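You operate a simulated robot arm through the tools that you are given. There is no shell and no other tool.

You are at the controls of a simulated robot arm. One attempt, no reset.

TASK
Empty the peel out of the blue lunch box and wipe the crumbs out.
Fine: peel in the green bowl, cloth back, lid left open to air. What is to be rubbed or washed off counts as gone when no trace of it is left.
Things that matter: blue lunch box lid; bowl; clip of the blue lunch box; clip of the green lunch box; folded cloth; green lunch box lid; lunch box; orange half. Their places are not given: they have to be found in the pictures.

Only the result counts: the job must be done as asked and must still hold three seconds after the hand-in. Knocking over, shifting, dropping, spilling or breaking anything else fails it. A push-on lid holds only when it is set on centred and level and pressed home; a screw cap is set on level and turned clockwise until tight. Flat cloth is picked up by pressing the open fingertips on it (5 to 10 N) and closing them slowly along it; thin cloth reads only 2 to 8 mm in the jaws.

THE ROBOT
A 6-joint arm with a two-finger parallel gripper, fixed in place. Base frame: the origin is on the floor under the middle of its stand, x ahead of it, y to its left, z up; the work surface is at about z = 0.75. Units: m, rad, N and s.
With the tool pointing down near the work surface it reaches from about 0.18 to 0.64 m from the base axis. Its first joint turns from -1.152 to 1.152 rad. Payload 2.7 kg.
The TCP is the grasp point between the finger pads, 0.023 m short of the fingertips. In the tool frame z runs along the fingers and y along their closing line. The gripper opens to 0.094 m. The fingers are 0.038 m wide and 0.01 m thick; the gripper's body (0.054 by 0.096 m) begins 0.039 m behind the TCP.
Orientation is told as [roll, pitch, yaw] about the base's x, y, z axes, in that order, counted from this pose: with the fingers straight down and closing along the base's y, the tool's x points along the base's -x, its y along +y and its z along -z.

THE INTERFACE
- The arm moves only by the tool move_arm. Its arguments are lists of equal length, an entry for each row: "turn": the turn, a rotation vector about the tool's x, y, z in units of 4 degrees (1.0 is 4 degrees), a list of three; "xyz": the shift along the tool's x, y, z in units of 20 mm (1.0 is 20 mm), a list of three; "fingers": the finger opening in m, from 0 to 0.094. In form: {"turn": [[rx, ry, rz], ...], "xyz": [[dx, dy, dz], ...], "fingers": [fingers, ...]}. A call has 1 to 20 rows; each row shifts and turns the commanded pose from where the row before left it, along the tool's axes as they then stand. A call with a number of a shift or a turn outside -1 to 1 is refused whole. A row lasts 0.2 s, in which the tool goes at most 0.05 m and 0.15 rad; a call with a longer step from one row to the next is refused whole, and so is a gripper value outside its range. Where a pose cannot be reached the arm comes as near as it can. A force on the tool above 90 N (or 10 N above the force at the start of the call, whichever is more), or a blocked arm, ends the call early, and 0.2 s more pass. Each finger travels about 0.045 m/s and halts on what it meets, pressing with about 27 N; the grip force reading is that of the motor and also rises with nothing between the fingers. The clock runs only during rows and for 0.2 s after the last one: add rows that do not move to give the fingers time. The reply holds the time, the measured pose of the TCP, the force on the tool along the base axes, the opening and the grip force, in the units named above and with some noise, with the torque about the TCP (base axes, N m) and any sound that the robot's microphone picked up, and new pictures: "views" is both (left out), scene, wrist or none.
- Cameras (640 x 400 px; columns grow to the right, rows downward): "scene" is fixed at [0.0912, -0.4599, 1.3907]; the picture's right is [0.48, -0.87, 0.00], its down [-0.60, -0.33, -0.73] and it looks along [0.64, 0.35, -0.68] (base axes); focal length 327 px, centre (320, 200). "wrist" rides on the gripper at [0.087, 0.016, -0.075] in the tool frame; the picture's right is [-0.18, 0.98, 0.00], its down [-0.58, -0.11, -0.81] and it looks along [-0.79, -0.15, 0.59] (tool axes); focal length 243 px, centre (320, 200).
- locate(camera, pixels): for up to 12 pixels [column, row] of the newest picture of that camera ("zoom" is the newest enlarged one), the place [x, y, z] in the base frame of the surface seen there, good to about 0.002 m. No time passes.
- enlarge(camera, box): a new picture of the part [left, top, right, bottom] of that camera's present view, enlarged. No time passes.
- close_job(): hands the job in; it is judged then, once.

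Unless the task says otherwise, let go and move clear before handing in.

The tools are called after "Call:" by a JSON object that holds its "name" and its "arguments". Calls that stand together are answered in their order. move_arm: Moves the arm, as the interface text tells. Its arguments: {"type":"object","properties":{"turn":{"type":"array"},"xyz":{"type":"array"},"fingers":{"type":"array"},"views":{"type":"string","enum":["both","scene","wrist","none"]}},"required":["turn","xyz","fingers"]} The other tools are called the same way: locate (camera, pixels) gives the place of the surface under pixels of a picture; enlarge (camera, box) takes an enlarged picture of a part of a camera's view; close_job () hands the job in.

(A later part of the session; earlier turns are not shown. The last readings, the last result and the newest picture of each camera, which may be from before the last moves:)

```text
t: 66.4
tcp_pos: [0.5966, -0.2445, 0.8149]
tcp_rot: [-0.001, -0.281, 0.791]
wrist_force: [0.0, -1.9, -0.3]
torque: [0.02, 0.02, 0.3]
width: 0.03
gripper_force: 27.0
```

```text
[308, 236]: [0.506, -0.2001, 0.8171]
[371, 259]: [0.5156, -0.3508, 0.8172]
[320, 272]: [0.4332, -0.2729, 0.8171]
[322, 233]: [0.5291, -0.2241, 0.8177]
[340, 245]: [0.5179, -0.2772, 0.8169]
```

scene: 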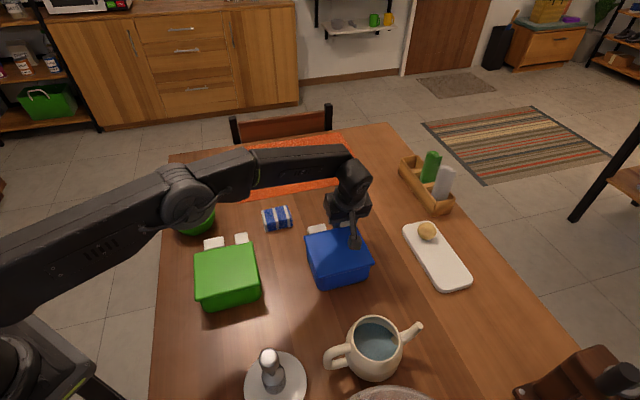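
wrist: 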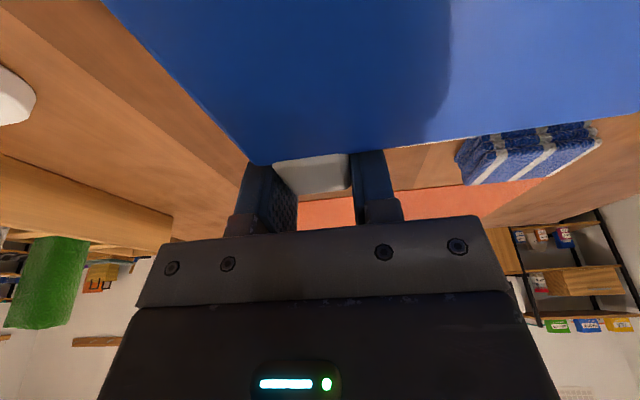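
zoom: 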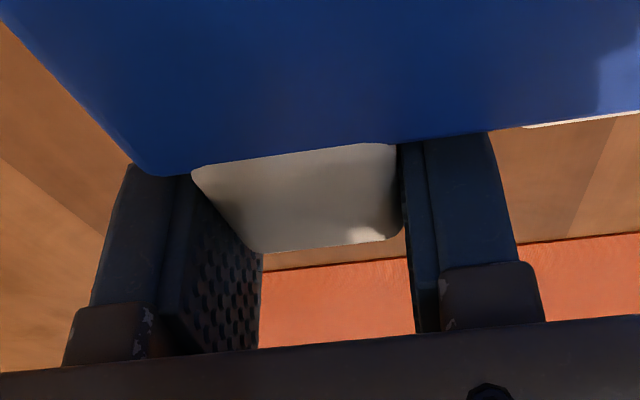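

The tab is held at 30 mm with little side load and the box hasn't moved. I'll start lifting the lid on an arc about its rear hinge, 6° first, and check forces.

Call:
{"name": "move_arm", "arguments": {"turn": [[0, -0.5, 0], [0, -0.5, 0], [0, -0.5, 0], [0, 0, 0]], "xyz": [[-0.046, 0, -0.232], [-0.046, 0, -0.232], [-0.046, 0, -0.232], [0, 0, 0]], "fingers": [0.018, 0.018, 0.018, 0.018]}}

Call:
{"name": "locate", "arguments": {"camera": "scene", "pixels": [[308, 236], [371, 259], [320, 272], [322, 233], [340, 245], [330, 280], [362, 276]]}}

Call:
{"name": "enlarge", "arguments": {"camera": "scene", "box": [290, 220, 390, 300]}}

```text
t: 67.4
tcp_pos: [0.5958, -0.2457, 0.8304]
tcp_rot: [-0.006, -0.385, 0.792]
wrist_force: [4.5, -3.2, 4.5]
torque: [-0.52, 0.38, 0.52]
width: 0.0295
gripper_force: 26.7
```

scene: 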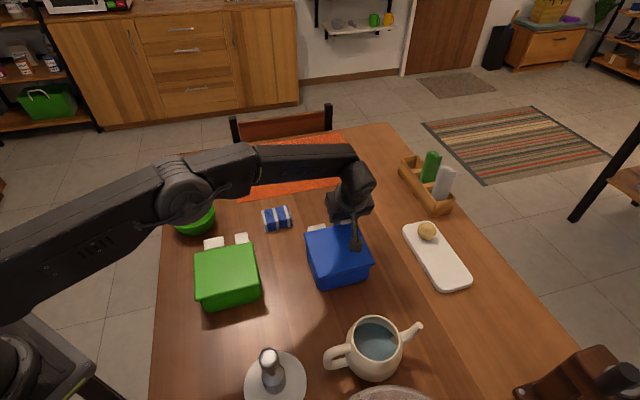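
wrist: 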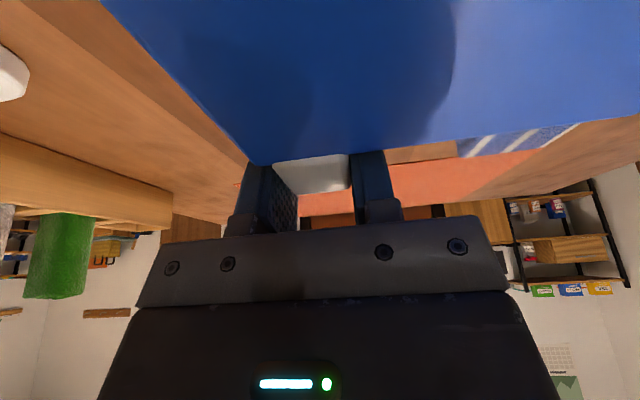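

```text
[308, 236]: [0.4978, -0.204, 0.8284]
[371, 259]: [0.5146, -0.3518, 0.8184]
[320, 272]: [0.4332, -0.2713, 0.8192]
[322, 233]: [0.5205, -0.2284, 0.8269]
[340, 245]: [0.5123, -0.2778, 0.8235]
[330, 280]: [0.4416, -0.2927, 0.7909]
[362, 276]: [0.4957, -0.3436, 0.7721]
```

```text
5.00 times, centred on (340, 260) of scene
```

zoom: 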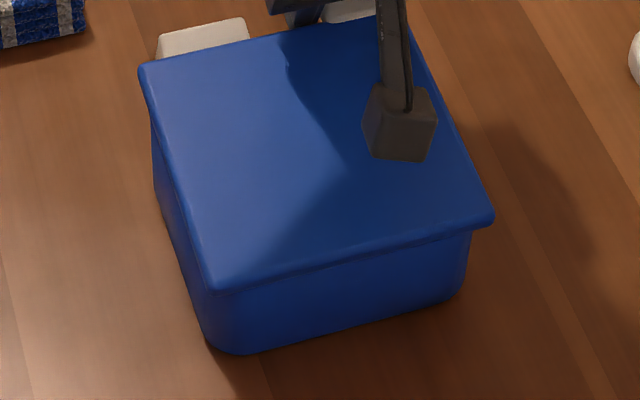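

The lid is opening: its front rose about 11 mm while the rear and the body stayed put, and the fit puts the hinge at n≈0.103. I'll continue with the corrected radius.

Call:
{"name": "move_arm", "arguments": {"turn": [[0, 0, 0], [0, -1, 0], [0, -1, 0], [0, -1, 0], [0, -1, 0], [0, 0, 0]], "xyz": [[0, 0, -0.04], [-0.095, 0, -0.488], [-0.095, 0, -0.488], [-0.095, 0, -0.488], [-0.095, 0, -0.488], [0, 0, 0]], "fingers": [0.018, 0.018, 0.018, 0.018, 0.018, 0.018]}}

Call:
{"name": "locate", "arguments": {"camera": "scene", "pixels": [[312, 232], [371, 259], [320, 272], [322, 233], [335, 245], [330, 280], [362, 276], [315, 250]]}}

Call:
{"name": "enlarge", "arguments": {"camera": "scene", "box": [290, 200, 390, 300]}}

```text
t: 68.8
tcp_pos: [0.5858, -0.2546, 0.8679]
tcp_rot: [0.002, -0.665, 0.789]
wrist_force: [-1.5, 0.2, -0.1]
torque: [0.22, -0.08, 0.04]
width: 0.0297
gripper_force: 27.0
```

scene: 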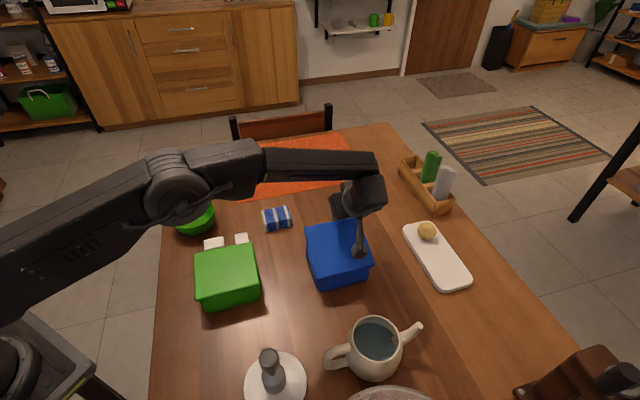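
wrist: 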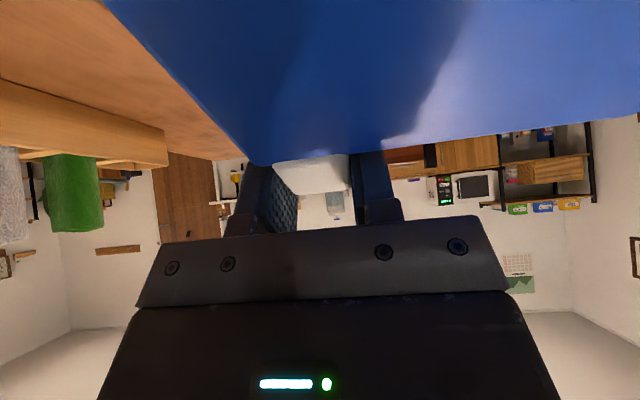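

```text
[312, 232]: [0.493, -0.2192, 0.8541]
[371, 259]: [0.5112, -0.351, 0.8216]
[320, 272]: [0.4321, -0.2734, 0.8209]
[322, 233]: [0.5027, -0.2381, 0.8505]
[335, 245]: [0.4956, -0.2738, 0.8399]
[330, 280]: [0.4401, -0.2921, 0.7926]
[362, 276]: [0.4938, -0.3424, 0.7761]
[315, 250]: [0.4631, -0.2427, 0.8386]
```

```text
4.00 times, centred on (340, 250) of scene
```

zoom: 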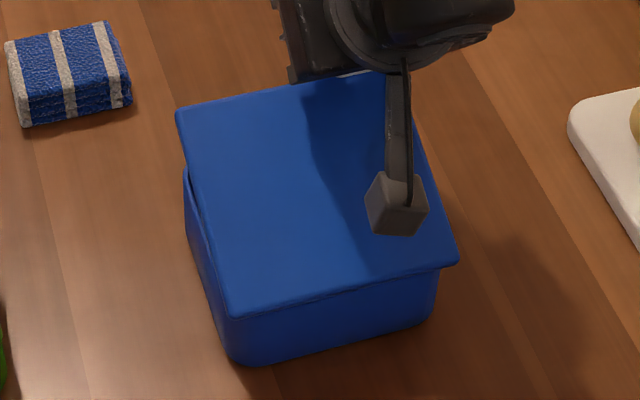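

Forces are near zero and the lid is open about 22°. Before going further I'll check where the teapot and the pan brush stand, because the wrist will swing back over that side.

Call:
{"name": "locate", "arguments": {"camera": "scene", "pixels": [[375, 330], [353, 325], [400, 335], [375, 365], [418, 328], [332, 362], [268, 355], [278, 385], [395, 395], [360, 345]]}}

Call:
{"name": "enlarge", "arguments": {"camera": "scene", "box": [230, 300, 470, 400]}}

```text
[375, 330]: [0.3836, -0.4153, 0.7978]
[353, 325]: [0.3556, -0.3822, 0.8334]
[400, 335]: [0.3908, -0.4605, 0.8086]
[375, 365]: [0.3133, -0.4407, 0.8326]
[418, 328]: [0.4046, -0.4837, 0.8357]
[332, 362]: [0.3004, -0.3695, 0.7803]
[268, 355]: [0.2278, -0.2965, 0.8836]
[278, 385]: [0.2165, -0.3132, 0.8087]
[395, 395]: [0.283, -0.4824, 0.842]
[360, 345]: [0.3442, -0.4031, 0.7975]
```

```text
2.67 times, centred on (350, 350) of scene
```

zoom: 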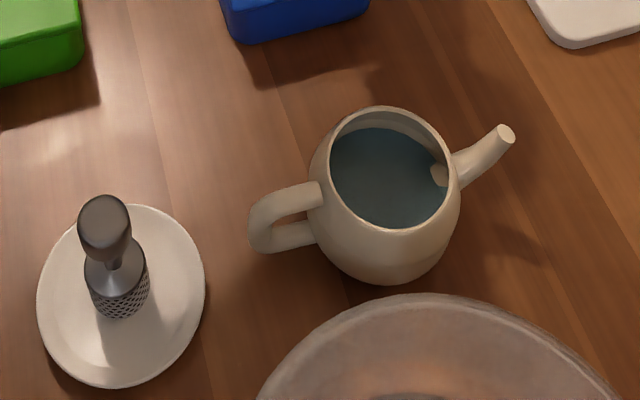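

The teapot rim tops out at z≈0.835 and lies behind the hinge, so the wrist stays well above it up to about 85° of lid. I'll continue the arc for 24° and check again.

Call:
{"name": "move_arm", "arguments": {"turn": [[0, -1, 0], [0, -1, 0], [0, -1, 0], [0, -1, 0], [0, -1, 0], [0, -1, 0], [0, 0, 0]], "xyz": [[-0.093, 0, -0.486], [-0.093, 0, -0.486], [-0.093, 0, -0.486], [-0.093, 0, -0.486], [-0.093, 0, -0.486], [-0.093, 0, -0.486], [0, 0, 0]], "fingers": [0.018, 0.018, 0.018, 0.018, 0.018, 0.018, 0.018]}}

Call:
{"name": "enlarge", "arguments": {"camera": "scene", "box": [270, 180, 430, 320]}}

Call:
{"name": "locate", "arguments": {"camera": "scene", "pixels": [[320, 272], [330, 280], [362, 276], [315, 250], [330, 250]]}}

```text
t: 70.4
tcp_pos: [0.5612, -0.2816, 0.9157]
tcp_rot: [-0.004, -1.086, 0.794]
wrist_force: [-0.9, 1.0, 1.7]
torque: [0.13, 0.26, -0.03]
width: 0.03
gripper_force: 27.3
```

scene: 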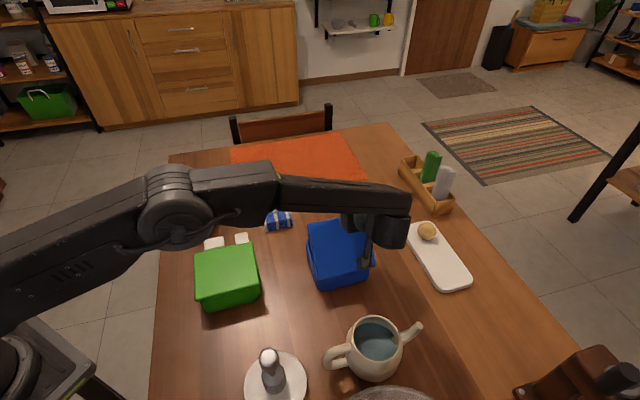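
wrist: 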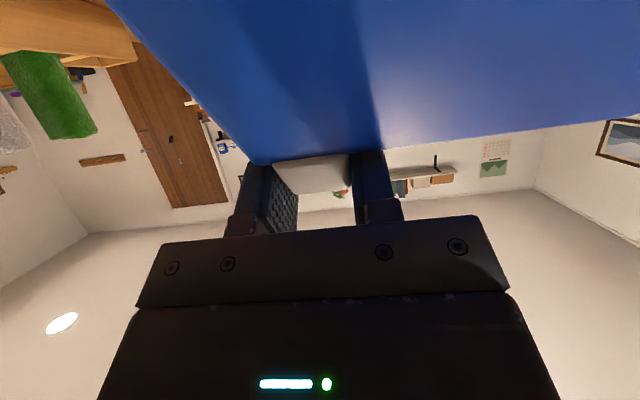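

```text
2.86 times, centred on (350, 250) of scene
```

zoom: 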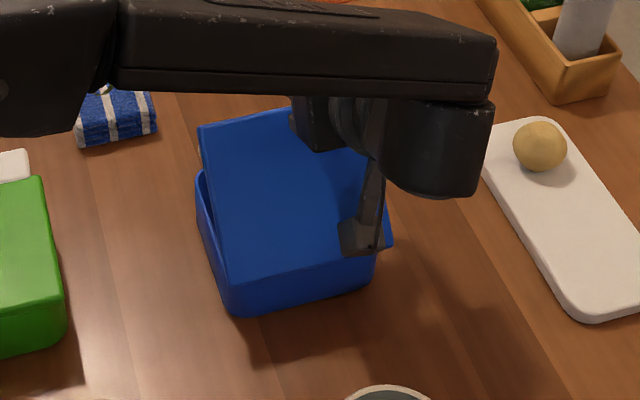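

```text
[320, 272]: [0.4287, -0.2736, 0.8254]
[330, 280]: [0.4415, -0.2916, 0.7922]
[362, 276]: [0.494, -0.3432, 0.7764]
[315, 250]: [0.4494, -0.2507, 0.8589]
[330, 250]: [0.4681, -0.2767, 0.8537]
```

Forces are still small, the lid is about 46° open and the body hasn't moved. I'll continue another 24°.

Call:
{"name": "move_arm", "arguments": {"turn": [[0, -1, 0], [0, -1, 0], [0, -1, 0], [0, -1, 0], [0, -1, 0], [0, -1, 0], [0, 0, 0]], "xyz": [[-0.093, 0, -0.486], [-0.093, 0, -0.486], [-0.093, 0, -0.486], [-0.093, 0, -0.486], [-0.093, 0, -0.486], [-0.093, 0, -0.486], [0, 0, 0]], "fingers": [0.018, 0.018, 0.018, 0.018, 0.018, 0.018, 0.018]}}

Call:
{"name": "enlarge", "arguments": {"camera": "scene", "box": [270, 180, 430, 320]}}

```text
t: 72.0
tcp_pos: [0.525, -0.3167, 0.9439]
tcp_rot: [-0.026, -1.505, 0.817]
wrist_force: [-2.1, -1.7, 3.5]
torque: [-0.28, 0.43, 0.06]
width: 0.0298
gripper_force: 26.6
```

scene: 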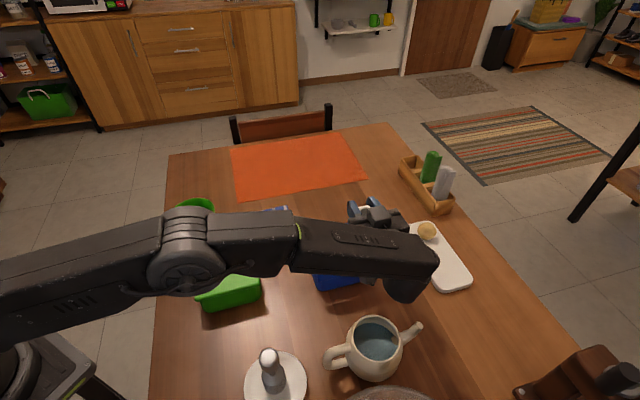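
wrist: 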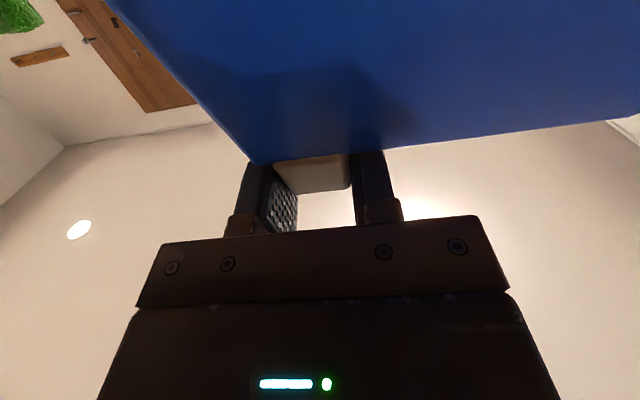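

```text
2.86 times, centred on (350, 250) of scene
```

zoom: 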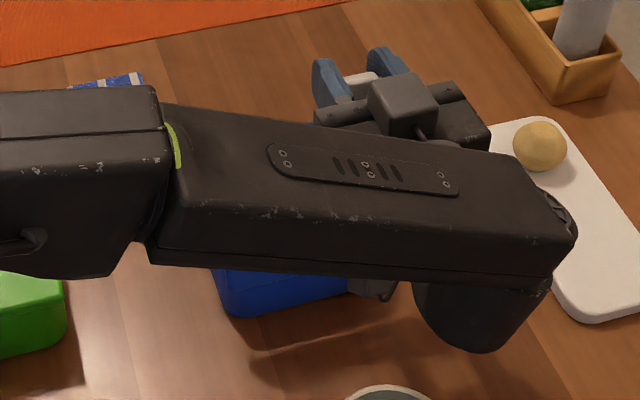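

The lid is near 70° with forces of only a few newtons. The forearm is close overhead, so I'll go on in smaller steps.

Call:
{"name": "move_arm", "arguments": {"turn": [[0, -1, 0], [0, -1, 0], [0, 0, 0]], "xyz": [[-0.093, 0, -0.486], [-0.093, 0, -0.486], [0, 0, 0]], "fingers": [0.018, 0.018, 0.018]}}

Call:
{"name": "enlarge", "arguments": {"camera": "scene", "box": [250, 180, 470, 380]}}

```text
t: 72.8
tcp_pos: [0.5111, -0.3278, 0.9487]
tcp_rot: [-3.111, -1.499, -2.384]
wrist_force: [1.1, -4.1, 3.2]
torque: [-0.29, 0.18, 0.09]
width: 0.0298
gripper_force: 27.1
```

scene: 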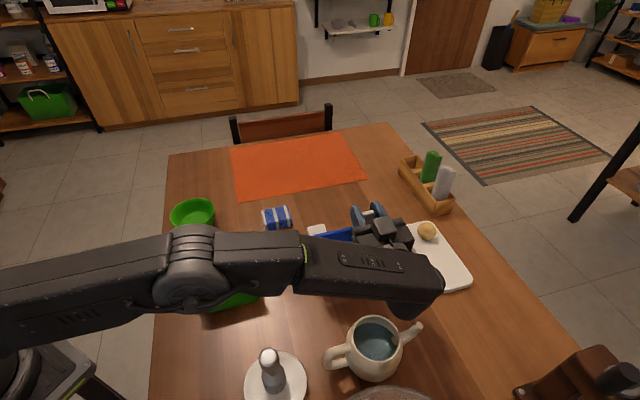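
wrist: 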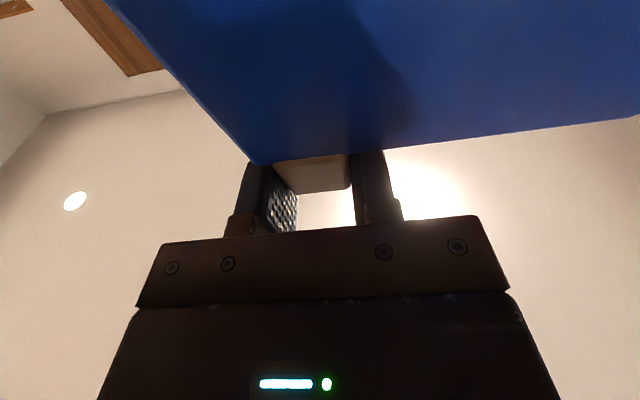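

```text
2.00 times, centred on (360, 280) of scene
```

zoom: 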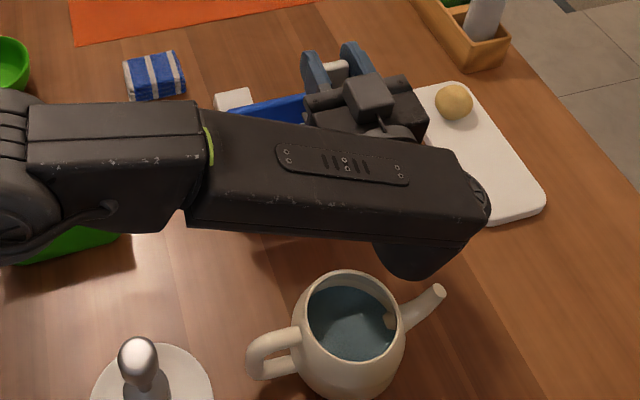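

The lid is near 78°. The wrist's lower cylinder at zoom (425,260) looks close to the teapot spout in the picture, so I'll check its real height.

Call:
{"name": "locate", "arguments": {"camera": "zoom", "pixels": [[425, 265], [400, 275], [450, 260], [300, 240], [440, 290], [340, 160], [410, 120], [250, 105], [235, 95]]}}

```text
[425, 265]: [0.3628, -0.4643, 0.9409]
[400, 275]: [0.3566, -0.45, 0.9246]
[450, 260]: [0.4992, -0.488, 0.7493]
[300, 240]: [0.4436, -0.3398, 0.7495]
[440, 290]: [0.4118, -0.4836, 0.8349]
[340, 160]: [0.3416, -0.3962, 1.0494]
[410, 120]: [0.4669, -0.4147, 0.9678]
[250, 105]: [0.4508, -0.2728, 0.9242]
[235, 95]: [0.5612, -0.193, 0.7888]
```

The wrist cylinder is at z≈0.92, well above the teapot's 0.835. I'll go two more steps.

Call:
{"name": "move_arm", "arguments": {"turn": [[0, -1, 0], [0, -1, 0], [0, 0, 0]], "xyz": [[-0.093, 0, -0.486], [-0.093, 0, -0.486], [0, 0, 0]], "fingers": [0.018, 0.018, 0.018]}}

Call:
{"name": "enlarge", "arguments": {"camera": "scene", "box": [250, 180, 470, 380]}}

```text
t: 73.6
tcp_pos: [0.4991, -0.3434, 0.9505]
tcp_rot: [-3.141, -1.358, -2.352]
wrist_force: [-0.5, 1.4, 0.4]
torque: [0.06, -0.25, 0.09]
width: 0.0299
gripper_force: 26.9
```

scene: 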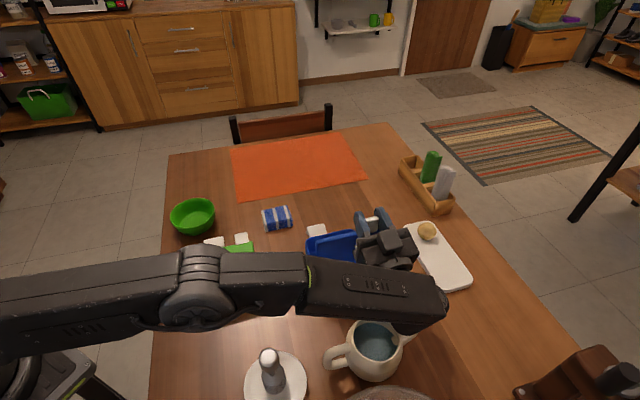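
wrist: 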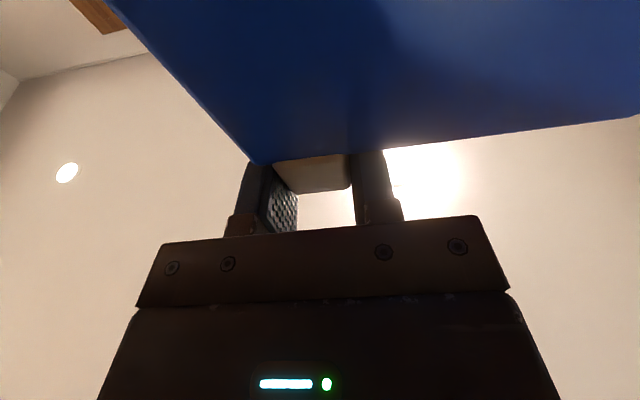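

```text
2.00 times, centred on (360, 280) of scene
```

zoom: 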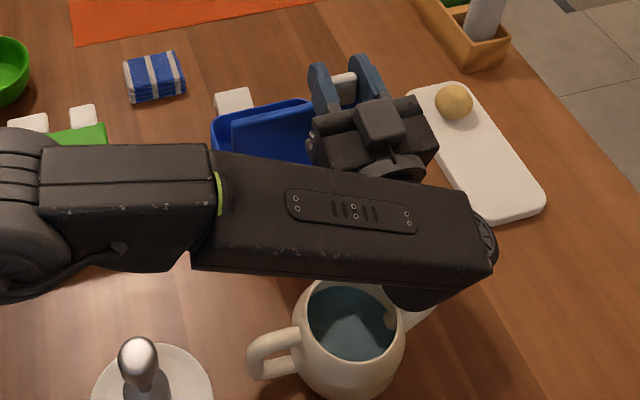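

The lid stands at about 85–88° with near-zero force. I'll check the wrist's clearance over the teapot before nudging the lid past vertical.

Call:
{"name": "locate", "arguments": {"camera": "zoom", "pixels": [[415, 300], [400, 290], [430, 300], [330, 280], [270, 120], [290, 105], [400, 300], [235, 98]]}}

```text
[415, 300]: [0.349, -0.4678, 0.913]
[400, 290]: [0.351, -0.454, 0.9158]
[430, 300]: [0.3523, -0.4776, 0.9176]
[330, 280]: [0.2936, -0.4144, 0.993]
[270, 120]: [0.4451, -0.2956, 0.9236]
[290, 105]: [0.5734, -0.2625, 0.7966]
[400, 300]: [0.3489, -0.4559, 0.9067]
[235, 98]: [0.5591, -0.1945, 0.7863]
```

The wrist clears the teapot by about 6 cm. I'll move 20 mm further back without turning so the lid goes past vertical, watching the force.

Call:
{"name": "move_arm", "arguments": {"turn": [[0, 0, 0], [0, -0.5, 0], [0, 0, 0], [0, -0.5, 0], [0, 0, 0]], "xyz": [[-0.05, 0, -0.25], [-0.05, 0, -0.25], [-0.05, 0, -0.25], [-0.05, 0, -0.25], [0, 0, 0]], "fingers": [0.018, 0.018, 0.018, 0.018, 0.018]}}

Call:
{"name": "enlarge", "arguments": {"camera": "scene", "box": [250, 180, 470, 380]}}

```text
t: 74.8
tcp_pos: [0.4832, -0.3582, 0.9507]
tcp_rot: [-3.134, -1.289, -2.356]
wrist_force: [2.3, 0.6, 0.6]
torque: [0.06, -0.16, -0.15]
width: 0.0295
gripper_force: 27.1
```

scene: 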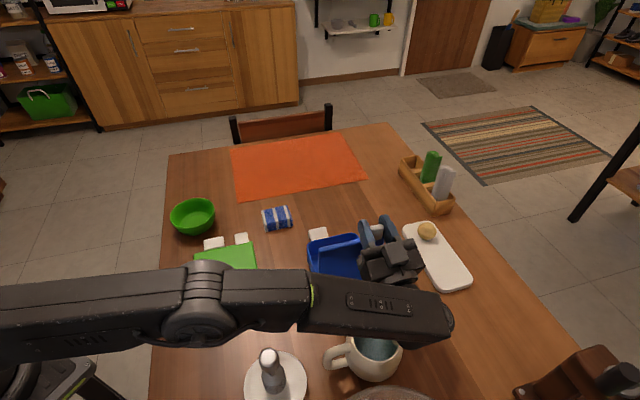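
wrist: 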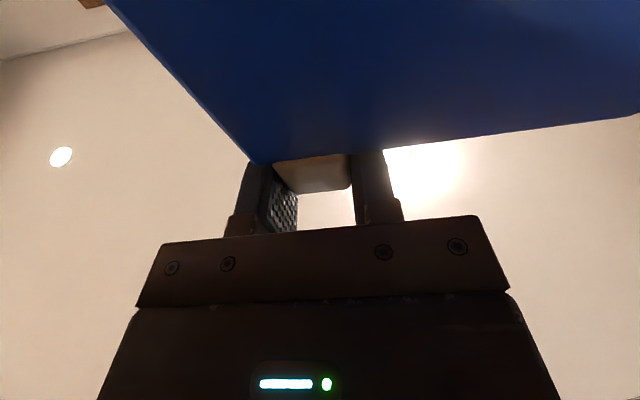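

```text
2.00 times, centred on (360, 280) of scene
```

zoom: 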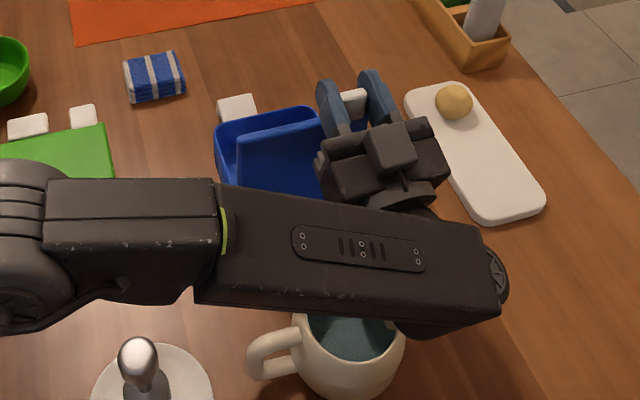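

The lid is at about 94°, past vertical, and the clip's pixel shows the box may have been drawn along 2–3 mm at the end, so it is likely at its stop. I'll release the tab carefully and lift clear upward.

Call:
{"name": "move_arm", "arguments": {"turn": [[0, 0, 0], [0, 0, 0], [0, 0, 0], [0, 0, 0], [0, 0, 0]], "xyz": [[0, 0, 0.1], [0, 0, 0], [0, 0, 0], [0, 0, 0], [0, 0, 0]], "fingers": [0.018, 0.03, 0.034, 0.04, 0.048]}}

Call:
{"name": "enlarge", "arguments": {"camera": "scene", "box": [250, 180, 470, 380]}}

```text
t: 76.0
tcp_pos: [0.4849, -0.3568, 0.9513]
tcp_rot: [-3.138, -1.29, -2.358]
wrist_force: [-0.4, -0.9, 0.3]
torque: [0.0, 0.0, 0.0]
width: 0.0479
gripper_force: 0.1
```

scene: 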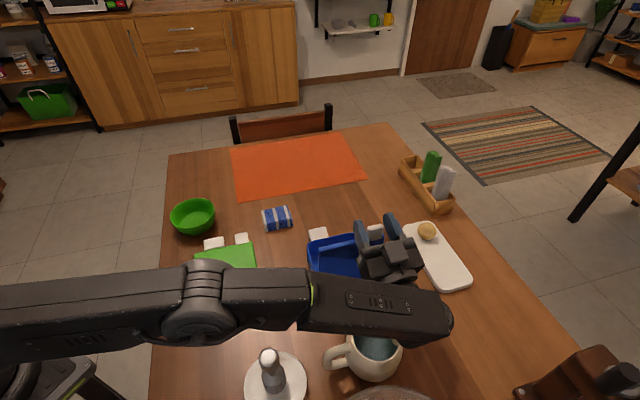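
wrist: 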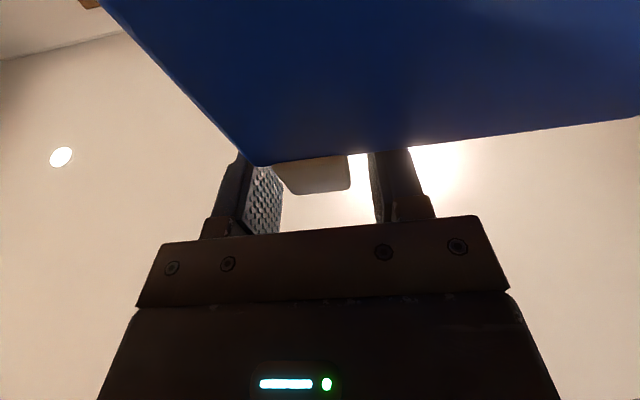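

```text
2.00 times, centred on (360, 280) of scene
```

zoom: 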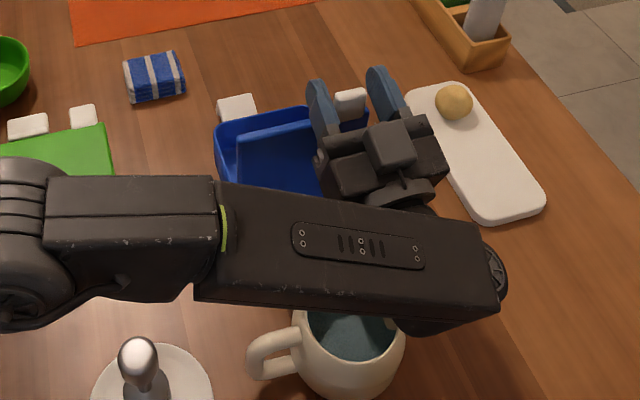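

The lid stays up on its own after release (inner side visible at zoom (275,165)). I'll lift clear upward.

Call:
{"name": "move_arm", "arguments": {"turn": [[0, 0, 0], [0, 0, 0], [0, 0, 0], [0, 0, 0], [0, 0, 0], [0, 0, 0], [0, 0, 0], [0, 0, 0]], "xyz": [[-0.5, 0, 0], [-0.7, 0, 0], [-0.9, 0, 0], [-1, 0, 0], [-1, 0, 0], [-1, 0, 0], [-1, 0, 0], [0, 0, 0]], "fingers": [0.048, 0.048, 0.048, 0.048, 0.048, 0.048, 0.048, 0.048]}}

Call:
{"name": "enlarge", "arguments": {"camera": "scene", "box": [250, 180, 470, 380]}}

```text
t: 77.8
tcp_pos: [0.4601, -0.3814, 1.0668]
tcp_rot: [-3.136, -1.291, -2.36]
wrist_force: [0.0, 0.1, 0.5]
torque: [-0.01, 0.01, -0.01]
width: 0.0481
gripper_force: 0.0
```

scene: 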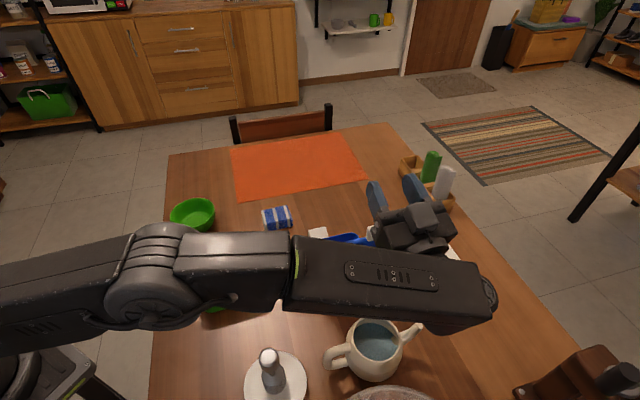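
wrist: 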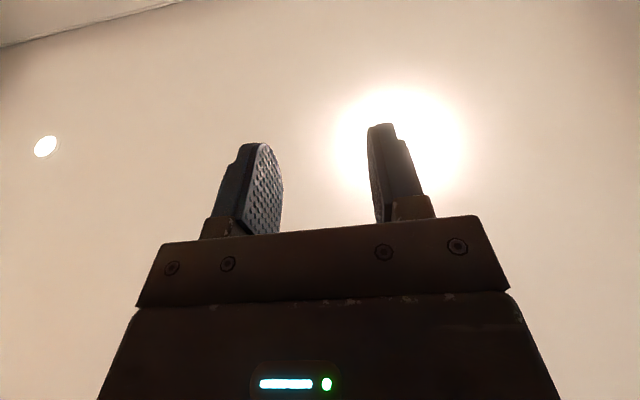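

```text
2.00 times, centred on (360, 280) of scene
```

zoom: 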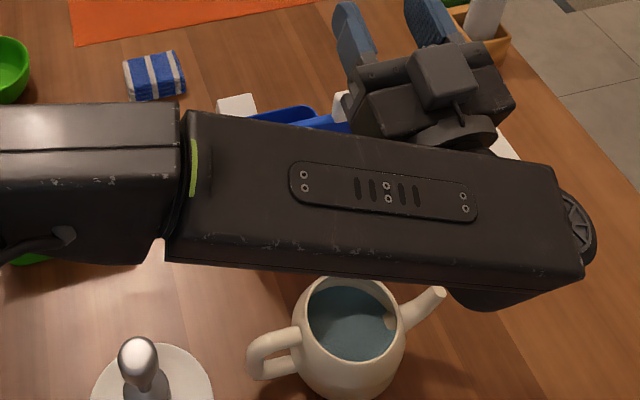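

The gripper is clear of the lid. Now I'll turn the tool back to vertical, up here at z≈1.07.

Call:
{"name": "move_arm", "arguments": {"turn": [[0, 1, 0], [0, 1, 0], [0, 1, 0], [0, 1, 0], [0, 1, 0], [0, 1, 0], [0, 1, 0], [0, 1, 0], [0, 1, 0], [0, 1, 0], [0, 1, 0], [0, 1, 0], [0, 1, 0], [0, 1, 0], [0, 1, 0], [0, 1, 0], [0, 1, 0], [0, 1, 0], [0, 1, 0], [0, 1, 0]], "xyz": [[-0.5, 0, 0], [-0.5, 0, 0], [-0.5, 0, 0], [0, 0, 0], [0, 0, 0], [0, 0, 0], [0, 0, 0], [0, 0, 0], [0, 0, 0], [0, 0, 0], [0, 0, 0], [0, 0, 0], [0, 0, 0], [0, 0, 0], [0, 0, 0], [0, 0, 0], [0, 0, 0], [0, 0, 0], [0, 0, 0], [0, 0, 0]], "fingers": [0.094, 0.094, 0.094, 0.094, 0.094, 0.094, 0.094, 0.094, 0.094, 0.094, 0.094, 0.094, 0.094, 0.094, 0.094, 0.094, 0.094, 0.094, 0.094, 0.094]}}

```text
t: 82.0
tcp_pos: [0.4557, -0.3862, 1.0974]
tcp_rot: [-0.002, -0.454, 0.788]
wrist_force: [0.3, -0.1, 0.8]
torque: [-0.01, 0.01, 0.0]
width: 0.0939
gripper_force: 0.0
```

scene: 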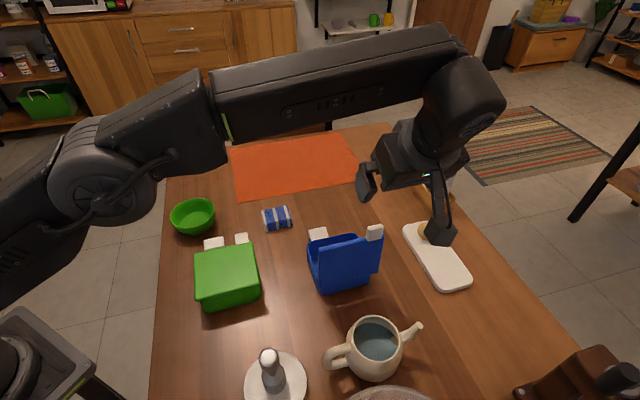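
wrist: 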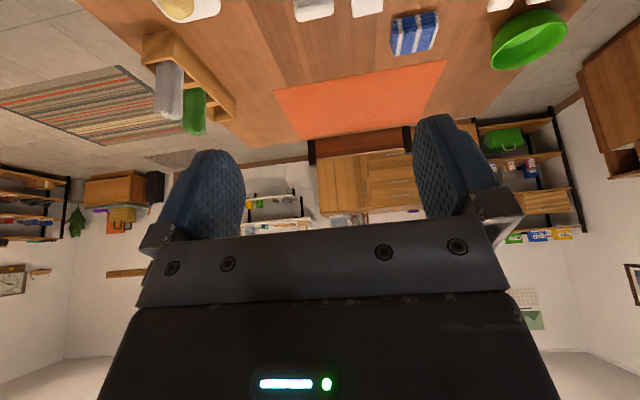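

The lid is standing open in the scene view around (345,255). I'll look closely.

Call:
{"name": "enlarge", "arguments": {"camera": "scene", "box": [290, 215, 400, 300]}}

Call:
{"name": "locate", "arguments": {"camera": "scene", "pixels": [[312, 243], [325, 238], [318, 250], [317, 234], [375, 232], [345, 260], [380, 245], [340, 285], [320, 265], [374, 240]]}}

```text
4.71 times, centred on (345, 258) of scene
```

zoom: 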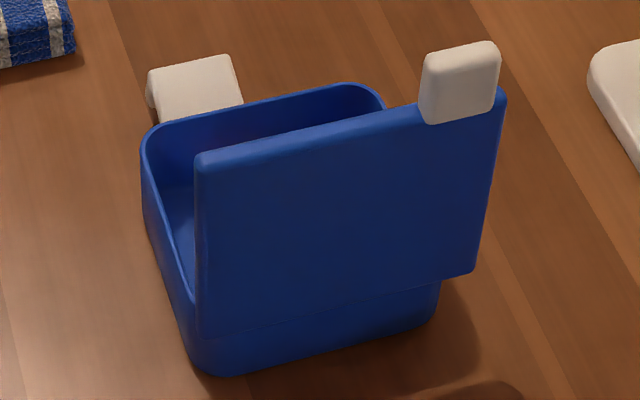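

```text
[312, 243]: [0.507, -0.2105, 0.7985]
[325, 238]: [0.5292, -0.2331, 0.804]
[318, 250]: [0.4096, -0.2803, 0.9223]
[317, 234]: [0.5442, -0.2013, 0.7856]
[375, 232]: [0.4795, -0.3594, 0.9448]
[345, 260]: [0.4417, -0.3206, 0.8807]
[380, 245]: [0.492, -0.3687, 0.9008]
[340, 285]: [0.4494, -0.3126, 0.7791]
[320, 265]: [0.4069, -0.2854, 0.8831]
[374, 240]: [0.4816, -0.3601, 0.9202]
```

The lid stands open and stable and the box interior is free. I'll straighten the tool and move over the box at yaw -45° to look down inside.

Call:
{"name": "move_arm", "arguments": {"turn": [[0, 1, 0], [0, 1, 0], [0, 1, 0], [0, 1, 0], [0, 1, 0], [0, 1, 0], [0, 0.5, 0], [0, 0, 0], [0, 0, 0], [0, 0, 0], [0, 0, 0], [0, 0, 0], [0, 0, 1], [0, 0, 1], [0, 0, 1], [0, 0, 1], [0, 0, 1], [0, 0, 1], [0, 0, 1], [0, 0, 1]], "xyz": [[0, 0, 0], [0, 0, 0], [0, 0, 0], [0, 0, 0], [0, 0, 0], [0, 0, 0], [0, 0, 0], [-0.92, 0.577, 0], [-0.92, 0.577, 0], [-0.92, 0.577, 0], [-0.92, 0.577, 0], [-0.92, 0.577, 0], [0, 0, 0], [0, 0, 0], [0, 0, 0], [0, 0, 0], [0, 0, 0], [0, 0, 0], [0, 0, 0], [0, 0, 0]], "fingers": [0.094, 0.094, 0.094, 0.094, 0.094, 0.094, 0.094, 0.094, 0.094, 0.094, 0.094, 0.094, 0.094, 0.094, 0.094, 0.094, 0.094, 0.094, 0.094, 0.094], "views": "none"}}

Call:
{"name": "move_arm", "arguments": {"turn": [[0, 0, 1], [0, 0, 1], [0, 0, 1], [0, 0, 1], [0, 0, 1], [0, 0, 1], [0, 0, 1], [0, 0, 1], [0, 0, 1], [0, 0, 1], [0, 0, 1], [0, 0, 1], [0, 0, 1], [0, 0, 1], [0, 0, 0.5], [0, 0, 0]], "xyz": [[0, 0, 0], [0, 0, 0], [0, 0, 0], [0, 0, 0], [0, 0, 0], [0, 0, 0], [0, 0, 0], [0, 0, 0], [0, 0, 0], [0, 0, 0], [0, 0, 0], [0, 0, 0], [0, 0, 0.5], [0, 0, 0.5], [0, 0, 0.5], [0, 0, 0]], "fingers": [0.094, 0.094, 0.094, 0.094, 0.094, 0.094, 0.094, 0.094, 0.094, 0.094, 0.094, 0.094, 0.094, 0.094, 0.094, 0.094]}}

```text
t: 86.2
tcp_pos: [0.4804, -0.2802, 1.0967]
tcp_rot: [0.0, -0.001, 0.231]
wrist_force: [-0.2, 0.2, -0.5]
torque: [0.0, 0.01, 0.01]
width: 0.0938
gripper_force: 0.0
```

```text
t: 89.6
tcp_pos: [0.4808, -0.2799, 1.0678]
tcp_rot: [0.001, 0.0, -0.782]
wrist_force: [0.1, -0.1, -0.4]
torque: [0.0, -0.01, -0.02]
width: 0.0938
gripper_force: 0.0
```

scene: 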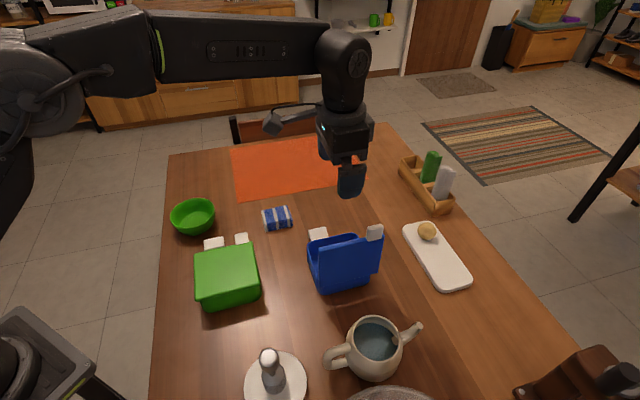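
wrist: 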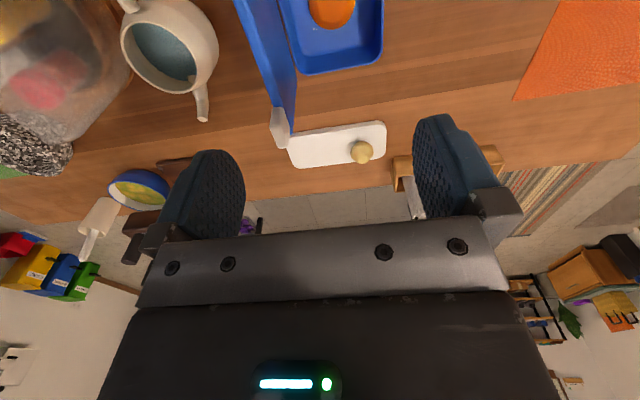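

An orange piece shows inside the box at wrist (330,10). I'll back the camera off along -e to bring the whole interior into view.

Call:
{"name": "move_arm", "arguments": {"turn": [[0, 0, 0], [0, 0, 0], [0, 0, 0], [0, 0, 0], [0, 0, 0]], "xyz": [[1, 0, 0], [1, 0, 0], [1, 0, 0], [1, 0, 0], [0, 0, 0]], "fingers": [0.094, 0.094, 0.094, 0.094, 0.094], "views": "wrist"}}

Call:
{"name": "enlarge", "arguments": {"camera": "wrist", "box": [220, 0, 420, 120]}}

```text
t: 90.8
tcp_pos: [0.4235, -0.2238, 1.0666]
tcp_rot: [0.002, -0.003, -0.781]
wrist_force: [-0.3, -0.3, -0.1]
torque: [0.02, -0.02, -0.03]
width: 0.0939
gripper_force: 0.0
```

wrist: 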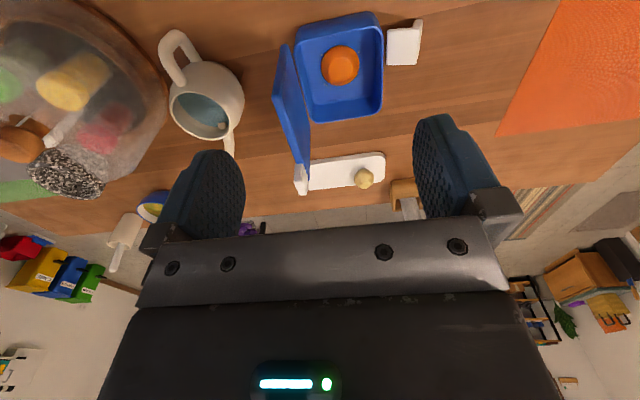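

```text
3.20 times, centred on (320, 60) of wrist
```

zoom: 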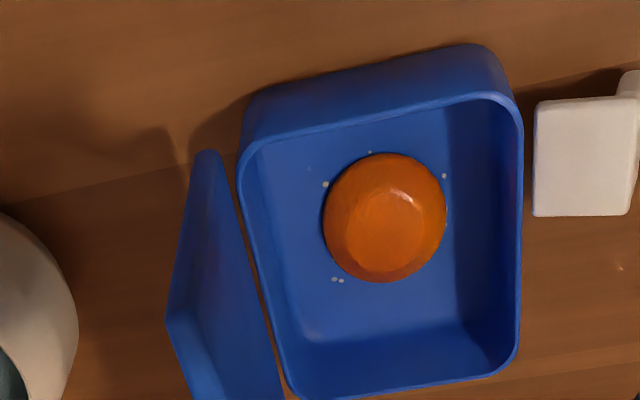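

Inside the box is the orange half, dome up (zoom (385,215)), with a few pale crumbs around it at (325,184), (338,280), (445,176) and (370,152). I'll measure everything.

Call:
{"name": "locate", "arguments": {"camera": "zoom", "pixels": [[385, 215], [325, 215], [445, 215], [385, 155], [385, 280], [325, 184], [338, 280], [445, 176], [370, 152], [290, 250], [480, 330], [300, 130]]}}

Call:
{"name": "locate", "arguments": {"camera": "zoom", "pixels": [[240, 160], [500, 97], [518, 350], [295, 398], [210, 155], [175, 320], [450, 200], [300, 350], [460, 140], [270, 170], [617, 265], [590, 160]]}}

```text
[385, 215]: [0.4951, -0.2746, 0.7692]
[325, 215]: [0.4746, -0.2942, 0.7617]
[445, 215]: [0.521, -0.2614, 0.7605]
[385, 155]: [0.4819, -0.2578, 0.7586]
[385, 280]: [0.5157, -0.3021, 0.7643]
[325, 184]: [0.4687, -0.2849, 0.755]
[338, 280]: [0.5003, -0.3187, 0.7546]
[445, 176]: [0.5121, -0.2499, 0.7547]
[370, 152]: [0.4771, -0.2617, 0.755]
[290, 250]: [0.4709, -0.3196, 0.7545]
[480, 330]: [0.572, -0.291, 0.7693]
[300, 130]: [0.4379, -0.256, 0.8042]
```

```text
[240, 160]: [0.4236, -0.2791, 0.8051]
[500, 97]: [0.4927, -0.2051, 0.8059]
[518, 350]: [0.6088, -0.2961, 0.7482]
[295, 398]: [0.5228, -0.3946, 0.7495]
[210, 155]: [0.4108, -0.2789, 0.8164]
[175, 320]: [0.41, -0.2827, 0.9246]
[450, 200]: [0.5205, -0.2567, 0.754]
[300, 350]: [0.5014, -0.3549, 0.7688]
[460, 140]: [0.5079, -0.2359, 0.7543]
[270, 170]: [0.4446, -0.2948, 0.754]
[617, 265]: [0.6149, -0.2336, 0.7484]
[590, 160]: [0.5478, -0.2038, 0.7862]
```

The floor is at z≈0.7545, the rim at 0.805, and the orange half (about 57 mm across) is centred near (0.498,-0.279). To keep the camera arm away from the open lid I'll turn to yaw -135° with fingers closing along the long inside of the box.

Call:
{"name": "move_arm", "arguments": {"turn": [[0, 0, 0], [0, 0, 0], [0, 0, 0], [0, 0, 0], [0, 0, 0], [0, 0, 1], [0, 0, 1], [0, 0, 1], [0, 0, 1], [0, 0, 1], [0, 0, 1], [0, 0, 1], [0, 0, 1], [0, 0, 1], [0, 0, 1], [0, 0, 1], [0, 0, 1], [0, 0, 1], [0, 0, 1]], "xyz": [[-0.918, 0.132, 0.6], [-0.918, 0.132, 0.6], [-0.918, 0.132, 0.6], [-0.918, 0.132, 0.6], [-0.918, 0.132, 0.6], [0, 0, 0], [0, 0, 0], [0, 0, 0], [0, 0, 0], [0, 0, 0], [0, 0, 0], [0, 0, 0], [0, 0, 0], [0, 0, 0], [0, 0, 0], [0, 0, 0], [0, 0, 0], [0, 0, 0], [0, 0, 0]], "fingers": [0.094, 0.094, 0.094, 0.094, 0.094, 0.09, 0.08, 0.07, 0.07, 0.07, 0.07, 0.07, 0.07, 0.07, 0.07, 0.07, 0.07, 0.07, 0.07], "views": "none"}}

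Call:
{"name": "move_arm", "arguments": {"turn": [[0, 0, 1], [0, 0, 1], [0, 0, 1], [0, 0, 1], [0, 0, 1], [0, 0, 1], [0, 0, 1], [0, 0, 1], [0, 0, 0.46], [0, 0, 0]], "xyz": [[0, 0, 0], [0, 0, 0], [0, 0, 0], [0, 0, 0], [0, 0, 0], [0, 0, 0], [0, 0, 0], [0, 0, 0], [0, 0, 0], [0, 0, 0]], "fingers": [0.07, 0.07, 0.07, 0.07, 0.07, 0.07, 0.07, 0.07, 0.07, 0.07]}}

```text
t: 94.8
tcp_pos: [0.4975, -0.2791, 1.0068]
tcp_rot: [0.002, 0.0, -1.762]
wrist_force: [-0.1, 0.5, -0.1]
torque: [-0.01, -0.01, 0.02]
width: 0.07
gripper_force: 0.1
```

```text
t: 97.0
tcp_pos: [0.4977, -0.2789, 1.0081]
tcp_rot: [0.003, 0.003, -2.352]
wrist_force: [-0.4, -0.1, -0.5]
torque: [0.0, 0.01, 0.02]
width: 0.0703
gripper_force: 0.0
```

scene: 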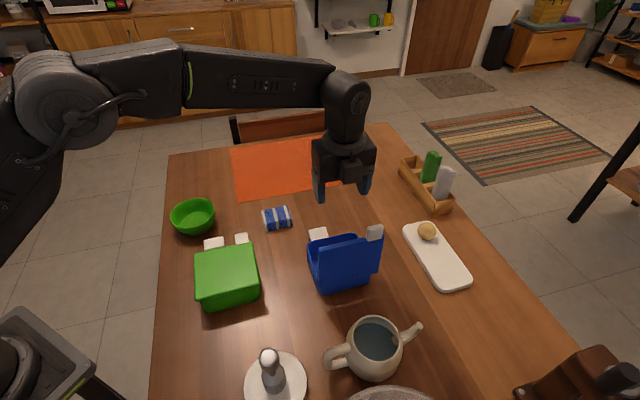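
wrist: 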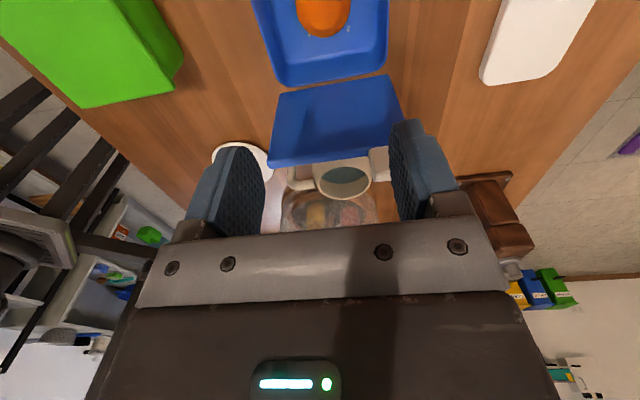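

Yaw is right, the tool is above the orange, and the lid (335,115) stands clear behind. I'll descend partway and recheck alignment.

Call:
{"name": "move_arm", "arguments": {"turn": [[0, 0, 0], [0, 0, 0], [0, 0, 0], [0, 0, 0], [0, 0, 0], [0, 0, 0], [0, 0, 0]], "xyz": [[0, 0, 1], [0, 0, 1], [0, 0, 1], [0, 0, 1], [0, 0, 1], [0, 0, 1], [0, 0, 0]], "fingers": [0.07, 0.07, 0.07, 0.07, 0.07, 0.07, 0.07]}}

Call:
{"name": "enlarge", "arguments": {"camera": "wrist", "box": [220, 0, 420, 160]}}

```text
t: 98.6
tcp_pos: [0.498, -0.2773, 0.8865]
tcp_rot: [0.001, 0.001, -2.351]
wrist_force: [0.0, -0.8, 0.1]
torque: [0.01, -0.01, -0.05]
width: 0.0698
gripper_force: 0.1
```

scene: 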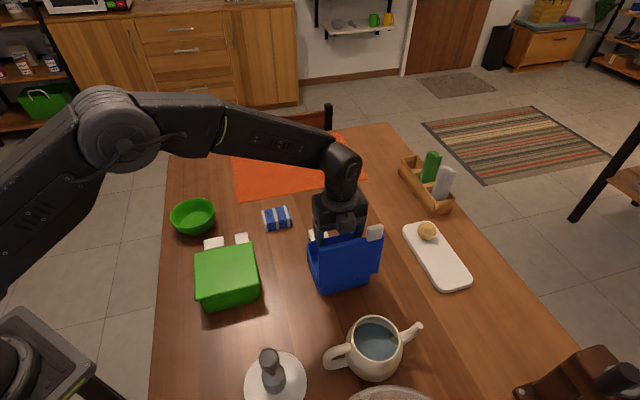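
wrist: 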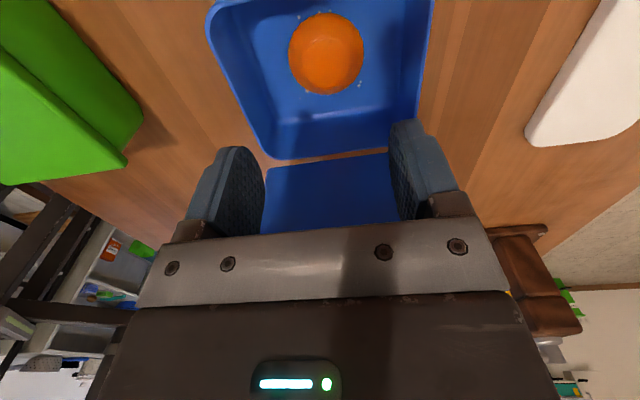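

```text
2.50 times, centred on (320, 80) of wrist
```

zoom: 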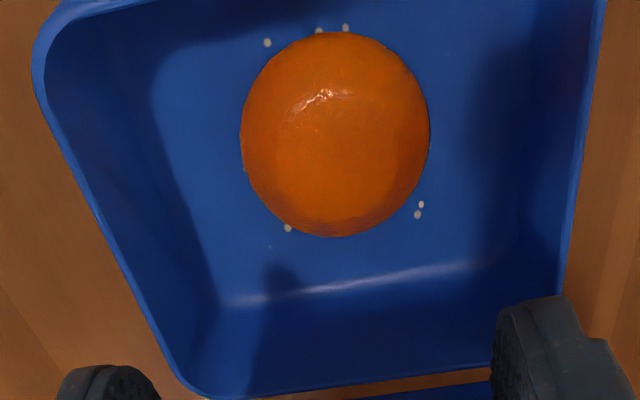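

Now the orange and crumbs are clear: crumbs at zoom (267,43), (319,30), (345,27), (420,205), (417,214) and (287,228). I'll locate them, the orange's outline and the inner walls.

Call:
{"name": "locate", "arguments": {"camera": "zoom", "pixels": [[267, 43], [319, 30], [345, 27], [420, 204], [417, 214], [287, 228], [241, 135], [429, 135], [335, 34], [335, 236], [335, 130], [450, 53]]}}

Call:
{"name": "locate", "arguments": {"camera": "zoom", "pixels": [[170, 80], [520, 40], [230, 300], [490, 255], [205, 330], [550, 280], [180, 385], [560, 290], [50, 60], [600, 20], [480, 150], [200, 200]]}}

```text
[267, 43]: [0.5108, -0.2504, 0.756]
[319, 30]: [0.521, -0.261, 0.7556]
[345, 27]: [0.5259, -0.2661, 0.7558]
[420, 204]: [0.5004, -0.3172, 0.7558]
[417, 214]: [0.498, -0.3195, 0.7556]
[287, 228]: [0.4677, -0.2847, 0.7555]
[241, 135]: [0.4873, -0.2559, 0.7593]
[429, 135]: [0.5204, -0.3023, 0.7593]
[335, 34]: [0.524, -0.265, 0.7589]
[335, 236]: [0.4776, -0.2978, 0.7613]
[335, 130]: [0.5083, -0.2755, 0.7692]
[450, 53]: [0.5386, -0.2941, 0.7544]
```

```text
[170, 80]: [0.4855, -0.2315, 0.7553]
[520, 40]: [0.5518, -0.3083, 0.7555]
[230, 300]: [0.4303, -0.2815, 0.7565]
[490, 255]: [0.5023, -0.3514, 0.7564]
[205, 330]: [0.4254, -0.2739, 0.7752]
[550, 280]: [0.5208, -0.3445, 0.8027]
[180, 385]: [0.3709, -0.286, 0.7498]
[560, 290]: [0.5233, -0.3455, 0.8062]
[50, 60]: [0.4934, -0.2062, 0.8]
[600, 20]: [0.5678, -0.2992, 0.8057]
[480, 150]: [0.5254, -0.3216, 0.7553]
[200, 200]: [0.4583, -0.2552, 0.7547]
```

The orange's centre comes out at about (0.501,-0.281), and the box's inside is roughly 95 x 110 mm. I'll shift 5 mm along e and descend with 70 mm opening to just above the floor.

Call:
{"name": "move_arm", "arguments": {"turn": [[0, 0, 0], [0, 0, 0], [0, 0, 0], [0, 0, 0], [0, 0, 0], [0, 0, 0], [0, 0, 0], [0, 0, 0]], "xyz": [[0, 0.26, 0], [0, 0, 1], [0, 0, 1], [0, 0, 1], [0, 0, 0.8], [0, 0, 0.6], [0, 0, 0.5], [0, 0, 0]], "fingers": [0.07, 0.07, 0.07, 0.07, 0.07, 0.07, 0.07, 0.07]}}

Call:
{"name": "enlarge", "arguments": {"camera": "wrist", "box": [200, 80, 440, 240]}}

```text
t: 100.4
tcp_pos: [0.5025, -0.2828, 0.7877]
tcp_rot: [0.002, 0.003, -2.35]
wrist_force: [-0.2, -0.4, 0.7]
torque: [0.0, -0.04, 0.03]
width: 0.07
gripper_force: 0.0
```

scene: 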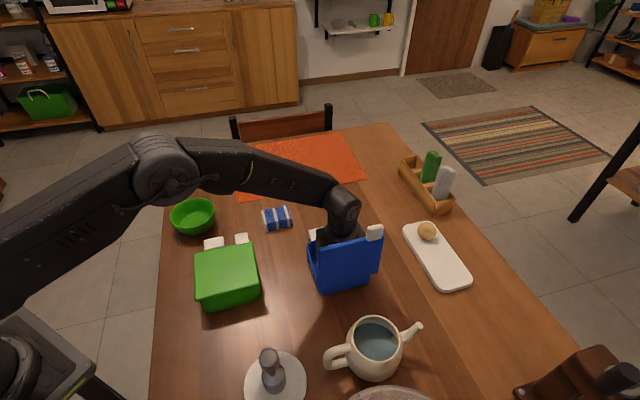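
wrist: 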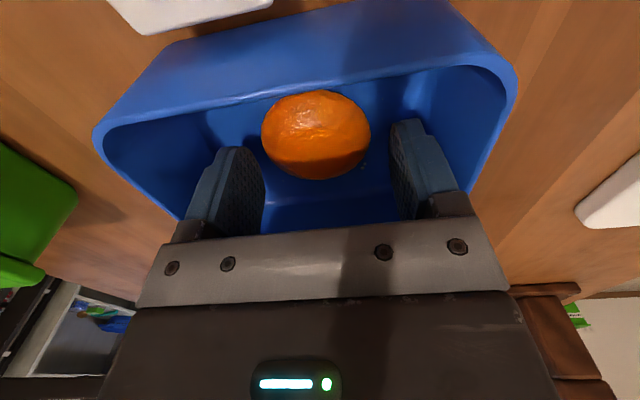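

```text
2.50 times, centred on (320, 160) of wrist
```

zoom: 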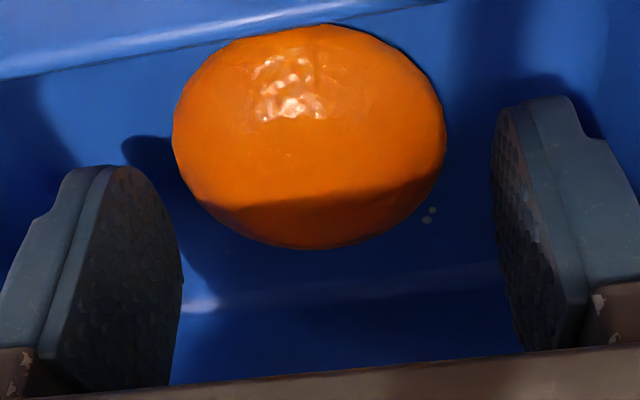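

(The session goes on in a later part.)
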